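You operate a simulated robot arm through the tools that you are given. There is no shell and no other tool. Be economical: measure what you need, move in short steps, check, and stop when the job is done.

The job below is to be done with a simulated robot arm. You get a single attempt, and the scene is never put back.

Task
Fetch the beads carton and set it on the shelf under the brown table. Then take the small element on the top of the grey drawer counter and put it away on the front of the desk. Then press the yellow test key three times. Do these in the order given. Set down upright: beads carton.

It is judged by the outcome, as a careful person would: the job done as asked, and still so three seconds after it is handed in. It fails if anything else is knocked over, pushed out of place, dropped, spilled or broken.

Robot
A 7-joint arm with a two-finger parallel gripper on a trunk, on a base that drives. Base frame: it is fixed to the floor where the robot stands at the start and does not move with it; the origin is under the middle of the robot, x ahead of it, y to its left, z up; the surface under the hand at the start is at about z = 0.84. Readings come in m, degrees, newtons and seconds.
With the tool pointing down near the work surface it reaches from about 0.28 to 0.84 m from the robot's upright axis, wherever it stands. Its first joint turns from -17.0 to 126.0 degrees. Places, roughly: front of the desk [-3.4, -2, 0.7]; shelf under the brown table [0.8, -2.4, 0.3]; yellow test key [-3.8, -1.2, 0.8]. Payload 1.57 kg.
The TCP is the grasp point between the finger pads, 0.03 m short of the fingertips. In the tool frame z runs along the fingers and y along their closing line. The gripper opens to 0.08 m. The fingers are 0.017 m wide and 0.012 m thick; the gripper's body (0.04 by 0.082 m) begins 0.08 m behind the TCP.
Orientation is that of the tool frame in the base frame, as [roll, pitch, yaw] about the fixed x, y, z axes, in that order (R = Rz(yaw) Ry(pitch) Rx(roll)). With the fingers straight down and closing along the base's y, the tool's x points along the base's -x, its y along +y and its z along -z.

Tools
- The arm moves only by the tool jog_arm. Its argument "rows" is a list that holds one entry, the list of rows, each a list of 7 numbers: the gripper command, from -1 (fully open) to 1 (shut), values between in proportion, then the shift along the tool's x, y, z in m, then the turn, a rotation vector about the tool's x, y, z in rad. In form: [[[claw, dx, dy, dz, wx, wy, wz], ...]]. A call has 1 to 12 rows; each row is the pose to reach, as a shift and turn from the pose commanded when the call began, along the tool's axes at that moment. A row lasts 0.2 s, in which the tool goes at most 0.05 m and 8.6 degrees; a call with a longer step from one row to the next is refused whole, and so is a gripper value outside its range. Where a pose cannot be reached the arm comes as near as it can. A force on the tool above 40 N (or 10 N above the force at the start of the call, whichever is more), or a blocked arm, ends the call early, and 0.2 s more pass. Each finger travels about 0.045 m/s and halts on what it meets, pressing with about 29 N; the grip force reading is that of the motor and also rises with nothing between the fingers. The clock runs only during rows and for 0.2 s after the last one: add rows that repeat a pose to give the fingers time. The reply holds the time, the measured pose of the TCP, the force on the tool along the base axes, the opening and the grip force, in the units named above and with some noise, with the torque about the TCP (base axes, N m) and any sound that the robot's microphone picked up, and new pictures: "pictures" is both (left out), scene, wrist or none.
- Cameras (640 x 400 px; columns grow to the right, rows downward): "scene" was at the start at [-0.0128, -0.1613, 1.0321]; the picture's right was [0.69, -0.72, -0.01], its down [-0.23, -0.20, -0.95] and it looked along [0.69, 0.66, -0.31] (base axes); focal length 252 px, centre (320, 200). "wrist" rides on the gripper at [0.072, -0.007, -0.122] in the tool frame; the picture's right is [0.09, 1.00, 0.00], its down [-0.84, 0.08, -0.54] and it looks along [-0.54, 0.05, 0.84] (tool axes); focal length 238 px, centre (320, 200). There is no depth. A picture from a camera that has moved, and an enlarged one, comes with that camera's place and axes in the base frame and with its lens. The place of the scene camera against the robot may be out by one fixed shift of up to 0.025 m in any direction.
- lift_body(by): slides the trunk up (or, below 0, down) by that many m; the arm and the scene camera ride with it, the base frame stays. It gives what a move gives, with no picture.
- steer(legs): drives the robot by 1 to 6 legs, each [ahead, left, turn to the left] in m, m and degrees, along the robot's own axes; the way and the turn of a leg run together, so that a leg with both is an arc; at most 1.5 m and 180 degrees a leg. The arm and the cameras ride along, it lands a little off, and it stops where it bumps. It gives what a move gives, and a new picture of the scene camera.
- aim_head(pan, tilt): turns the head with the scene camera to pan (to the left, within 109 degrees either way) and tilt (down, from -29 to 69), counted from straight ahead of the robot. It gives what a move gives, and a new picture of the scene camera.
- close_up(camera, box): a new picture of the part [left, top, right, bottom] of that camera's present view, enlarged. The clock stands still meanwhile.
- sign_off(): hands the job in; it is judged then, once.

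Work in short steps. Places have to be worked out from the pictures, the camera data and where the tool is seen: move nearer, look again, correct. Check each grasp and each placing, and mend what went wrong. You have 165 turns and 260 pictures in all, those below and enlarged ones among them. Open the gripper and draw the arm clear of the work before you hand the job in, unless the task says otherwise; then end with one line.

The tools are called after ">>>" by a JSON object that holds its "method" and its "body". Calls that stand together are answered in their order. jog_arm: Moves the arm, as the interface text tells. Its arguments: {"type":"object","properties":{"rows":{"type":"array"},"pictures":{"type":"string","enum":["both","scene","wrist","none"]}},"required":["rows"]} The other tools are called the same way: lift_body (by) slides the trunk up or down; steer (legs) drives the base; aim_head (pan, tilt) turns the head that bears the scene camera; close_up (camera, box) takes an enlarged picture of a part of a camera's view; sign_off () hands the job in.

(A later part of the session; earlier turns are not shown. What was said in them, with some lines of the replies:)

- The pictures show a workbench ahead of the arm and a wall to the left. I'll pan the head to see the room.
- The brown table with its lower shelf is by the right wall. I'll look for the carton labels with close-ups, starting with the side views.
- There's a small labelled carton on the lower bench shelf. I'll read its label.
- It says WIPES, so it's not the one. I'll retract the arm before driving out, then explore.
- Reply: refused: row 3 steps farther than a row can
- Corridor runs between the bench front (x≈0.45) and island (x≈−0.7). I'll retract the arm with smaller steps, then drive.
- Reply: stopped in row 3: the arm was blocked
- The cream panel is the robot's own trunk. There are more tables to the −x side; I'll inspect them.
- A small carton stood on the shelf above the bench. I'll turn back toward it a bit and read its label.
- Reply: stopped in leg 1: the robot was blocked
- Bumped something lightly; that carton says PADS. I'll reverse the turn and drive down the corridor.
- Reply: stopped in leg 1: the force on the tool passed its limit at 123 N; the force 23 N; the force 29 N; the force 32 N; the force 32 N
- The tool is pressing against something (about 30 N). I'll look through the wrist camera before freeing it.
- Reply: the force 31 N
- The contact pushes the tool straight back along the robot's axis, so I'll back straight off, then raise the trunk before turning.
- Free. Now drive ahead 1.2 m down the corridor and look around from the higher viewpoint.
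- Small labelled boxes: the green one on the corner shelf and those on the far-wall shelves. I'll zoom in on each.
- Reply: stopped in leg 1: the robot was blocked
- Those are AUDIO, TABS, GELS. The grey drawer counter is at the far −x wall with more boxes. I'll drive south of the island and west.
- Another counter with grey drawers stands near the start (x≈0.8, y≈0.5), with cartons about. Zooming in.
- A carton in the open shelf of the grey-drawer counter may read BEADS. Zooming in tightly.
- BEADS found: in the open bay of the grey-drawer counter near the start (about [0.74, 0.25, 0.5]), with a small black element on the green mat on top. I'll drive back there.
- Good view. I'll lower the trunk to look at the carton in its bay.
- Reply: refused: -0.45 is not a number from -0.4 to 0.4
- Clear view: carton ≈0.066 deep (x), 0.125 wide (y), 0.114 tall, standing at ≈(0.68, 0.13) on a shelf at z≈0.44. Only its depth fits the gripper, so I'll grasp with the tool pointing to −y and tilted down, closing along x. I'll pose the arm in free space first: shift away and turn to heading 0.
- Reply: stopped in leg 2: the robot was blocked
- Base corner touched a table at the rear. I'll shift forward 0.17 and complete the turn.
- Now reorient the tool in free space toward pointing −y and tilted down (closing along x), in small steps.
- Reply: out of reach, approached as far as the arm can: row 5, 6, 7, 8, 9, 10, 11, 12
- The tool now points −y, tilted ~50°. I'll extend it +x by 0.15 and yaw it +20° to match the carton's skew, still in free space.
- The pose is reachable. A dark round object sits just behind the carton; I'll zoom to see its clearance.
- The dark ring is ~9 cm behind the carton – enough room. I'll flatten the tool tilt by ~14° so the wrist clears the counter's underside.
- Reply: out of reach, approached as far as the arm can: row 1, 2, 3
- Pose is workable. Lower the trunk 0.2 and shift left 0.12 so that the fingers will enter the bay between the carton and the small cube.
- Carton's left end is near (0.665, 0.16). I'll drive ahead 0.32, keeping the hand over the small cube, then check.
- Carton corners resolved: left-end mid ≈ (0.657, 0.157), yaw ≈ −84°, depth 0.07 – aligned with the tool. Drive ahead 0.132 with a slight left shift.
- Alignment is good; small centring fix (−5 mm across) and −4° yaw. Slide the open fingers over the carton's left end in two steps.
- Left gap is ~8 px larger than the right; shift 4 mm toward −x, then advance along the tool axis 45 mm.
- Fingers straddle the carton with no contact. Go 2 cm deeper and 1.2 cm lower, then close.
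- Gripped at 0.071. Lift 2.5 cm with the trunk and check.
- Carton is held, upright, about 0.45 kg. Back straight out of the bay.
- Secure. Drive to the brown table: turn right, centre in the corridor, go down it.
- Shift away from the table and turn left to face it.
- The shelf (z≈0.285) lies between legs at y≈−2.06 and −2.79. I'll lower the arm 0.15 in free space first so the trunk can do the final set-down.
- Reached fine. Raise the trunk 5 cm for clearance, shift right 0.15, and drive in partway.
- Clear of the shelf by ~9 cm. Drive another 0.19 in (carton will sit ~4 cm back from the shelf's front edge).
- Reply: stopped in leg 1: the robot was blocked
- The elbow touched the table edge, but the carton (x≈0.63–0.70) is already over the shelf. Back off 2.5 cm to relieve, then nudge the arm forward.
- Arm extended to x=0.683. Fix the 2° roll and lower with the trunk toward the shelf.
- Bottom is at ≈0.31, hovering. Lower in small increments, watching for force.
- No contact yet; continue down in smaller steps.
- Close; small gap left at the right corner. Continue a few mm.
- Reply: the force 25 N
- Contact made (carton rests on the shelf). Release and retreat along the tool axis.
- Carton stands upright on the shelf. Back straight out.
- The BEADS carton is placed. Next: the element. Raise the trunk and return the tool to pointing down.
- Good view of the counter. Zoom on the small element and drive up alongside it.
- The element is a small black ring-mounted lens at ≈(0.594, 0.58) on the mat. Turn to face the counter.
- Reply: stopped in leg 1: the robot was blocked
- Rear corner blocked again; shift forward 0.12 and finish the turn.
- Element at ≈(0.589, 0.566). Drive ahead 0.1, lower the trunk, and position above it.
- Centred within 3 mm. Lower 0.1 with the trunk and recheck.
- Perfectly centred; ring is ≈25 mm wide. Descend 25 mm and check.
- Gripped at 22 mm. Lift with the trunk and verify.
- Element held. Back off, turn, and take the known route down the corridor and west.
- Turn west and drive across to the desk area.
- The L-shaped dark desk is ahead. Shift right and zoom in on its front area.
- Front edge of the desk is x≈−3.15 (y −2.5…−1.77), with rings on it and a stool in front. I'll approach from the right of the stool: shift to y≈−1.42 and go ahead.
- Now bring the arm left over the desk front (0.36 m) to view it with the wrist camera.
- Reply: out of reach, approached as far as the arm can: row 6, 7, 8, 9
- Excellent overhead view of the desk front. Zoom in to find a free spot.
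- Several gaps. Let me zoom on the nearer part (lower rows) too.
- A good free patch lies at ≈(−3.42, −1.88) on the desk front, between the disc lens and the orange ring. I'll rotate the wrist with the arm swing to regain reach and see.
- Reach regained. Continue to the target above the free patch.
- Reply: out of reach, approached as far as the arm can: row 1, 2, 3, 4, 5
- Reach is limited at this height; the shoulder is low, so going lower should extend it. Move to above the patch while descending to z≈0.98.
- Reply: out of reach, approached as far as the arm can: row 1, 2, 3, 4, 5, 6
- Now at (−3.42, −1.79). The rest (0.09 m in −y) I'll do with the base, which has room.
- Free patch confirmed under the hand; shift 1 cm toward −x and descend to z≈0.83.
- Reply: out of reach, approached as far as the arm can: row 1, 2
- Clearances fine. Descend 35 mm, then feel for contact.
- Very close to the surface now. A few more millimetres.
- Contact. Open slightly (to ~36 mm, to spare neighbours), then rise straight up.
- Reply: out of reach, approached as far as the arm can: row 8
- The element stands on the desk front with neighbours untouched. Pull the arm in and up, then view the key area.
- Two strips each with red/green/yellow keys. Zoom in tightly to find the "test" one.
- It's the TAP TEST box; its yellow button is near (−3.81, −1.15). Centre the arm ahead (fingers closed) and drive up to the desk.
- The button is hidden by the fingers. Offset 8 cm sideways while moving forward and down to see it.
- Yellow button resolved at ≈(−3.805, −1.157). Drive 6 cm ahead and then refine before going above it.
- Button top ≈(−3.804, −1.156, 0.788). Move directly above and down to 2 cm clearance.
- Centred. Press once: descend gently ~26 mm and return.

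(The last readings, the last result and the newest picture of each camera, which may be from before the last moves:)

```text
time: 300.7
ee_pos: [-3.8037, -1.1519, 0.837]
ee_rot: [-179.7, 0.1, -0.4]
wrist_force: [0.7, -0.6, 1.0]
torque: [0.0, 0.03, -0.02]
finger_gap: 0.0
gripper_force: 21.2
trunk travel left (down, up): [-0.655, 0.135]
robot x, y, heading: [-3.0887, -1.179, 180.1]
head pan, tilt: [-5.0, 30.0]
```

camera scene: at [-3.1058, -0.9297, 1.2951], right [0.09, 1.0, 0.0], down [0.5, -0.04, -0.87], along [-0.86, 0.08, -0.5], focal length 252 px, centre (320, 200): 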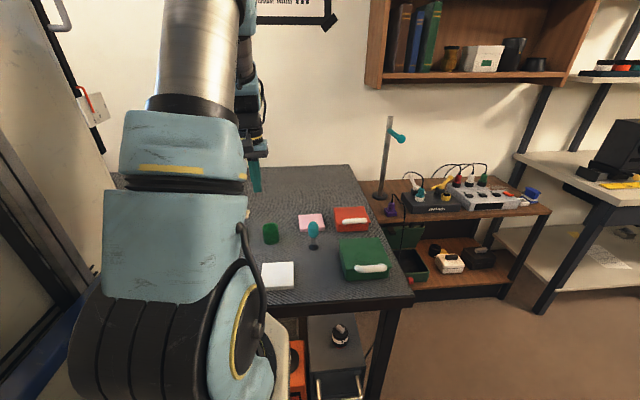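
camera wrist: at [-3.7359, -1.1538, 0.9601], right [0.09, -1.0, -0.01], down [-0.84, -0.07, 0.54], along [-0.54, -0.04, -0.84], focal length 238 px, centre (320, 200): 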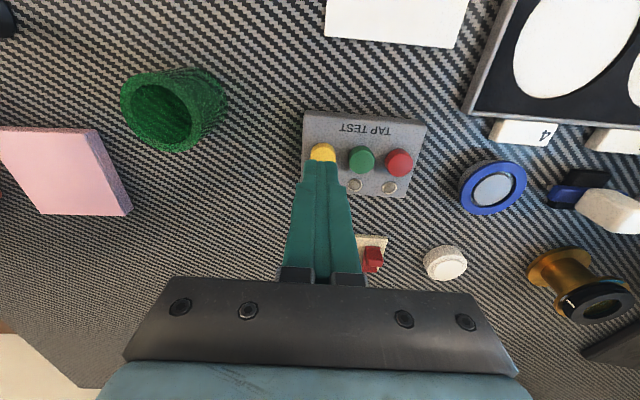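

No sound registered. Descend a bit further and read the force while down.

>>> {"method": "jog_arm", "body": {"rows": [[[1, 0, 0, 0.012, 0, 0, 0], [1, 0, 0, 0.02, 0, 0, 0], [1, 0, 0, 0.024, 0, 0, 0]]], "pictures": "wrist"}}

```text
time: 301.5
ee_pos: [-3.8016, -1.1521, 0.8145]
ee_rot: [-179.8, 0.1, -0.4]
wrist_force: [-0.3, -0.2, -0.6]
torque: [-0.03, 0.0, -0.03]
finger_gap: 0.0001
gripper_force: 21.5
trunk travel left (down, up): [-0.655, 0.135]
robot x, y, heading: [-3.0906, -1.1833, 180.0]
head pan, tilt: [-5.0, 30.0]
camera wrist: at [-3.7318, -1.147, 0.9359], right [0.09, -1.0, -0.01], down [-0.84, -0.07, 0.54], along [-0.54, -0.04, -0.84], focal length 238 px, centre (320, 200)
```

wrist: 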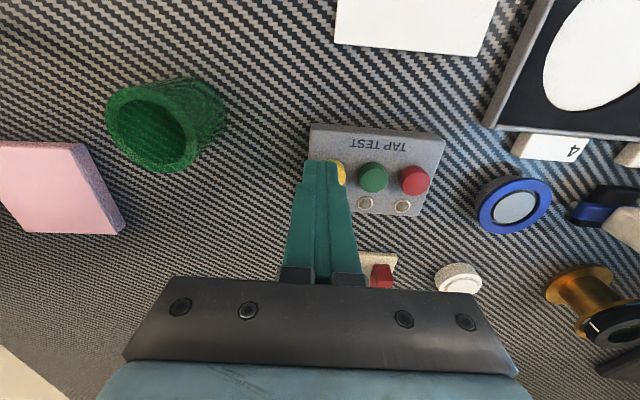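

Tip is ~7 mm off toward +y. Lift, correct, and press again slowly.

>>> {"method": "jog_arm", "body": {"rows": [[[1, 0, 0, -0.012, 0, 0, 0], [1, -0.004, 0.008, -0.012, 0, 0, 0], [1, -0.004, 0.008, -0.012, 0, 0, 0]]], "pictures": "wrist"}}

```text
time: 302.3
ee_pos: [-3.8061, -1.1592, 0.8258]
ee_rot: [-179.7, 0.1, -0.4]
wrist_force: [-0.4, 0.3, 0.5]
torque: [0.0, 0.0, 0.02]
finger_gap: 0.0
gripper_force: 21.3
trunk travel left (down, up): [-0.655, 0.135]
robot x, y, heading: [-3.0897, -1.1856, 179.9]
head pan, tilt: [-5.0, 30.0]
camera wrist: at [-3.7352, -1.1546, 0.9481], right [0.09, -1.0, -0.01], down [-0.84, -0.08, 0.54], along [-0.54, -0.04, -0.84], focal length 238 px, centre (320, 200)
```

wrist: 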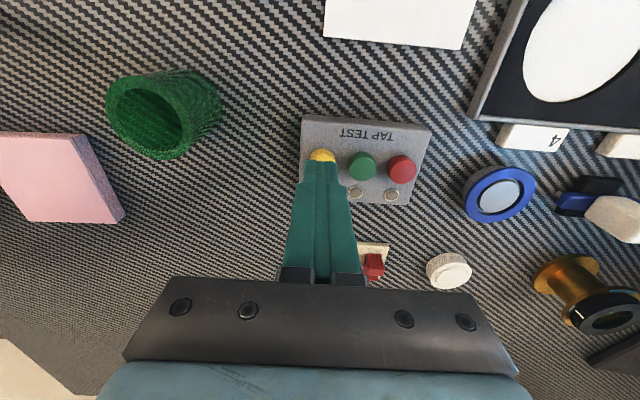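

Well aligned now. Descend in small steps and watch for force/sound.

>>> {"method": "jog_arm", "body": {"rows": [[[1, 0, 0, 0.006, 0, 0, 0], [1, 0, 0, 0.012, 0, 0, 0], [1, 0, 0, 0.015, 0, 0, 0], [1, 0, 0, 0.015, 0, 0, 0]]], "pictures": "none"}}

>>> {"method": "jog_arm", "body": {"rows": [[[1, 0, 0, 0.002, 0, 0, 0], [1, 0, 0, 0.002, 0, 0, 0]]], "pictures": "none"}}

```text
time: 303.3
ee_pos: [-3.8063, -1.1592, 0.8098]
ee_rot: [-179.7, 0.1, -0.4]
wrist_force: [-0.5, -0.9, 0.3]
torque: [-0.04, -0.03, -0.02]
finger_gap: 0.0
gripper_force: 21.2
trunk travel left (down, up): [-0.655, 0.135]
robot x, y, heading: [-3.0894, -1.1858, 180.0]
head pan, tilt: [-5.0, 30.0]
```

```text
time: 303.9
ee_pos: [-3.8071, -1.1598, 0.809]
ee_rot: [-179.7, 0.1, -0.5]
wrist_force: [0.1, 0.0, 0.0]
torque: [0.03, 0.0, 0.01]
finger_gap: 0.0001
gripper_force: 20.9
trunk travel left (down, up): [-0.655, 0.135]
robot x, y, heading: [-3.0866, -1.1814, 179.7]
head pan, tilt: [-5.0, 30.0]
```

>>> {"method": "jog_arm", "body": {"rows": [[[1, 0, 0, 0.002, 0, 0, 0], [1, 0, 0, 0.004, 0, 0, 0], [1, 0, 0, 0.004, 0, 0, 0]]], "pictures": "wrist"}}

```text
time: 304.7
ee_pos: [-3.8048, -1.1594, 0.8048]
ee_rot: [-179.6, 0.1, -0.4]
wrist_force: [-0.8, 1.1, 0.2]
torque: [0.01, 0.02, 0.0]
finger_gap: 0.0
gripper_force: 21.1
trunk travel left (down, up): [-0.655, 0.135]
robot x, y, heading: [-3.0919, -1.1838, 179.8]
head pan, tilt: [-5.0, 30.0]
camera wrist: at [-3.7348, -1.1544, 0.9269], right [0.09, -1.0, -0.01], down [-0.84, -0.07, 0.54], along [-0.54, -0.04, -0.84], focal length 238 px, centre (320, 200)
```

wrist: 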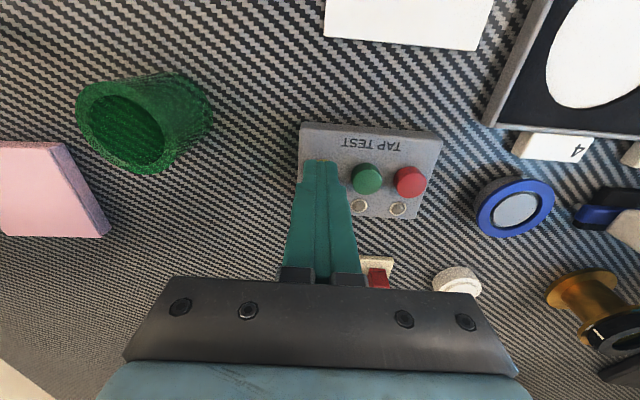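

>>> {"method": "jog_arm", "body": {"rows": [[[1, -0.002, 0, 0.003, 0, 0, 0], [1, -0.002, 0, 0.003, 0, 0, 0]]], "pictures": "none"}}

>>> {"method": "jog_arm", "body": {"rows": [[[1, 0, 0, 0.003, 0, 0, 0], [1, 0, 0, 0.003, 0, 0, 0]]], "pictures": "none"}}

>>> {"method": "jog_arm", "body": {"rows": [[[1, 0, 0, 0.002, 0, 0, 0], [1, 0, 0, 0.002, 0, 0, 0]]], "pictures": "none"}}

```text
time: 305.3
ee_pos: [-3.8073, -1.1591, 0.8024]
ee_rot: [-179.7, 0.0, -0.4]
wrist_force: [0.6, -0.4, 1.3]
torque: [0.02, -0.02, 0.02]
finger_gap: 0.0001
gripper_force: 21.2
trunk travel left (down, up): [-0.655, 0.135]
robot x, y, heading: [-3.086, -1.183, 180.0]
head pan, tilt: [-5.0, 30.0]
```

```text
time: 305.9
ee_pos: [-3.8071, -1.1591, 0.7985]
ee_rot: [-179.7, 0.1, -0.5]
wrist_force: [0.6, 4.1, 7.1]
torque: [0.12, -0.04, -0.03]
finger_gap: 0.0001
gripper_force: 21.4
trunk travel left (down, up): [-0.655, 0.135]
robot x, y, heading: [-3.0886, -1.1844, 180.0]
head pan, tilt: [-5.0, 30.0]
heard: click
```

```text
time: 306.5
ee_pos: [-3.8068, -1.159, 0.7965]
ee_rot: [-179.7, 0.2, -0.4]
wrist_force: [2.2, 4.6, 16.5]
torque: [0.16, -0.05, -0.05]
finger_gap: 0.0001
gripper_force: 21.5
trunk travel left (down, up): [-0.655, 0.135]
robot x, y, heading: [-3.089, -1.1865, 179.7]
head pan, tilt: [-5.0, 30.0]
```

First press clicked. Release (raise 15 mm) and press a second time.

>>> {"method": "jog_arm", "body": {"rows": [[[1, 0, 0, -0.008, 0, 0, 0], [1, 0, 0, -0.015, 0, 0, 0], [1, 0, 0, -0.015, 0, 0, 0]]], "pictures": "none"}}

>>> {"method": "jog_arm", "body": {"rows": [[[1, 0, 0, 0.007, 0, 0, 0], [1, 0, 0, 0.011, 0, 0, 0], [1, 0, 0, 0.014, 0, 0, 0], [1, 0, 0, 0.014, 0, 0, 0]]], "pictures": "none"}}

```text
time: 307.3
ee_pos: [-3.8078, -1.1608, 0.8118]
ee_rot: [-179.6, 0.1, -0.5]
wrist_force: [1.1, 0.6, -0.1]
torque: [0.01, 0.0, -0.03]
finger_gap: 0.0
gripper_force: 21.7
trunk travel left (down, up): [-0.655, 0.135]
robot x, y, heading: [-3.0873, -1.1846, 180.1]
head pan, tilt: [-5.0, 30.0]
```

```text
time: 308.3
ee_pos: [-3.8098, -1.1596, 0.7985]
ee_rot: [-179.7, 0.2, -0.3]
wrist_force: [4.1, 0.3, 11.7]
torque: [0.02, -0.11, 0.02]
finger_gap: 0.0
gripper_force: 21.4
trunk travel left (down, up): [-0.655, 0.135]
robot x, y, heading: [-3.0873, -1.1807, 180.0]
head pan, tilt: [-5.0, 30.0]
heard: click
```

Second click. Release and press the third time.

>>> {"method": "jog_arm", "body": {"rows": [[[1, 0, 0, -0.008, 0, 0, 0], [1, 0, 0, -0.014, 0, 0, 0], [1, 0, 0, -0.014, 0, 0, 0]]], "pictures": "none"}}

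>>> {"method": "jog_arm", "body": {"rows": [[[1, 0.001, 0, 0.007, 0, 0, 0], [1, 0.001, 0, 0.011, 0, 0, 0], [1, 0.001, 0, 0.014, 0, 0, 0], [1, 0.001, 0, 0.014, 0, 0, 0]]], "pictures": "none"}}

```text
time: 309.1
ee_pos: [-3.8085, -1.1598, 0.8099]
ee_rot: [-179.7, 0.1, -0.5]
wrist_force: [0.9, 0.9, -0.2]
torque: [-0.01, 0.02, 0.01]
finger_gap: 0.0
gripper_force: 21.7
trunk travel left (down, up): [-0.655, 0.135]
robot x, y, heading: [-3.088, -1.1853, 179.8]
head pan, tilt: [-5.0, 30.0]
```

```text
time: 310.1
ee_pos: [-3.8064, -1.1593, 0.7992]
ee_rot: [-179.7, 0.3, -0.5]
wrist_force: [0.3, 3.8, 10.4]
torque: [0.11, 0.02, -0.03]
finger_gap: 0.0001
gripper_force: 21.4
trunk travel left (down, up): [-0.655, 0.135]
robot x, y, heading: [-3.0919, -1.1821, 179.8]
head pan, tilt: [-5.0, 30.0]
heard: click
```

Three clicks heard. Raise the arm clear and check the scene.

>>> {"method": "jog_arm", "body": {"rows": [[[1, 0, 0, -0.03, 0, 0, 0], [1, 0, 0, -0.07, 0, 0, 0], [1, 0.01, 0, -0.11, 0, 0, 0], [1, 0.03, 0, -0.15, 0, 0, 0], [0, 0.06, 0, -0.19, 0, 0, 0], [-1, 0.1, 0, -0.22, 0, 0, 0], [-1, 0.14, 0, -0.24, 0, 0, 0], [-1, 0.17, 0, -0.26, 0, 0, 0], [-1, 0.17, 0, -0.26, 0, 0, 0]]], "pictures": "wrist"}}

>>> {"method": "steer", "body": {"legs": [[-0.5, 0, 0]]}}

```text
time: 312.1
ee_pos: [-3.6355, -1.1662, 1.0585]
ee_rot: [-179.7, 0.2, -0.4]
wrist_force: [-0.9, 0.4, 0.4]
torque: [0.0, -0.02, -0.01]
finger_gap: 0.0802
gripper_force: 0.1
trunk travel left (down, up): [-0.655, 0.135]
robot x, y, heading: [-3.0863, -1.185, 179.7]
head pan, tilt: [-5.0, 30.0]
camera wrist: at [-3.566, -1.1612, 1.1807], right [0.09, -1.0, -0.01], down [-0.84, -0.07, 0.54], along [-0.54, -0.04, -0.84], focal length 238 px, centre (320, 200)
```

wrist: 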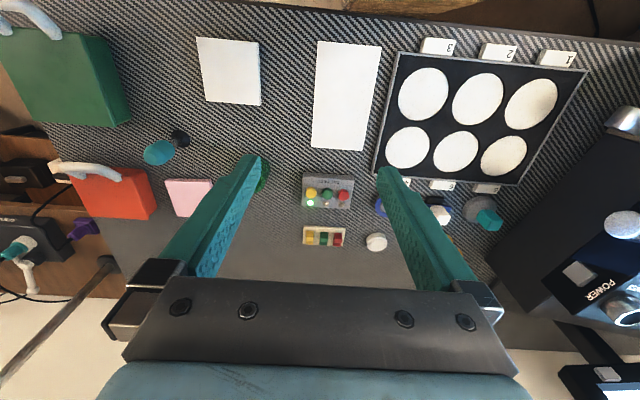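

```text
time: 315.1
ee_pos: [-3.1347, -1.1665, 1.0595]
ee_rot: [-179.8, 0.1, -0.4]
wrist_force: [-0.9, 0.0, 0.8]
torque: [0.02, 0.02, 0.0]
finger_gap: 0.0798
gripper_force: 0.2
trunk travel left (down, up): [-0.655, 0.135]
robot x, y, heading: [-2.587, -1.1846, 179.8]
head pan, tilt: [-5.0, 30.0]
camera scene: at [-2.6046, -0.9304, 1.2951], right [0.09, 1.0, 0.0], down [0.5, -0.04, -0.87], along [-0.86, 0.08, -0.5], focal length 252 px, centre (320, 200)
```

scene: 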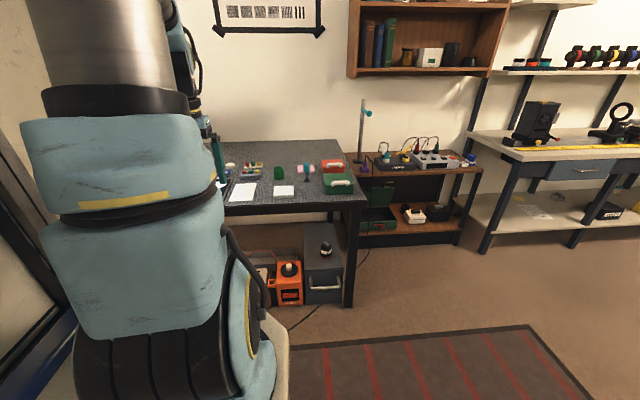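

The lamp beside the yellow key is lit, the element is on the desk, the carton is on the shelf, and the arm is clear with the gripper open. Handing in.

>>> {"method": "sign_off", "body": {}}

```text
The job is handed in.
```

I did all three tasks in order. The BEADS carton stands upright on the shelf under the brown table. The small lens from the grey drawer counter is on the front of the desk. The yellow key on the TAP TEST box was pressed three times, with a click heard each time. Early on the gripper pressed hard against the LID machine on the bench (a force of up to 123 N), and later the arm touched the brown table's edge. Nothing looked moved or knocked over in the pictures after either contact.
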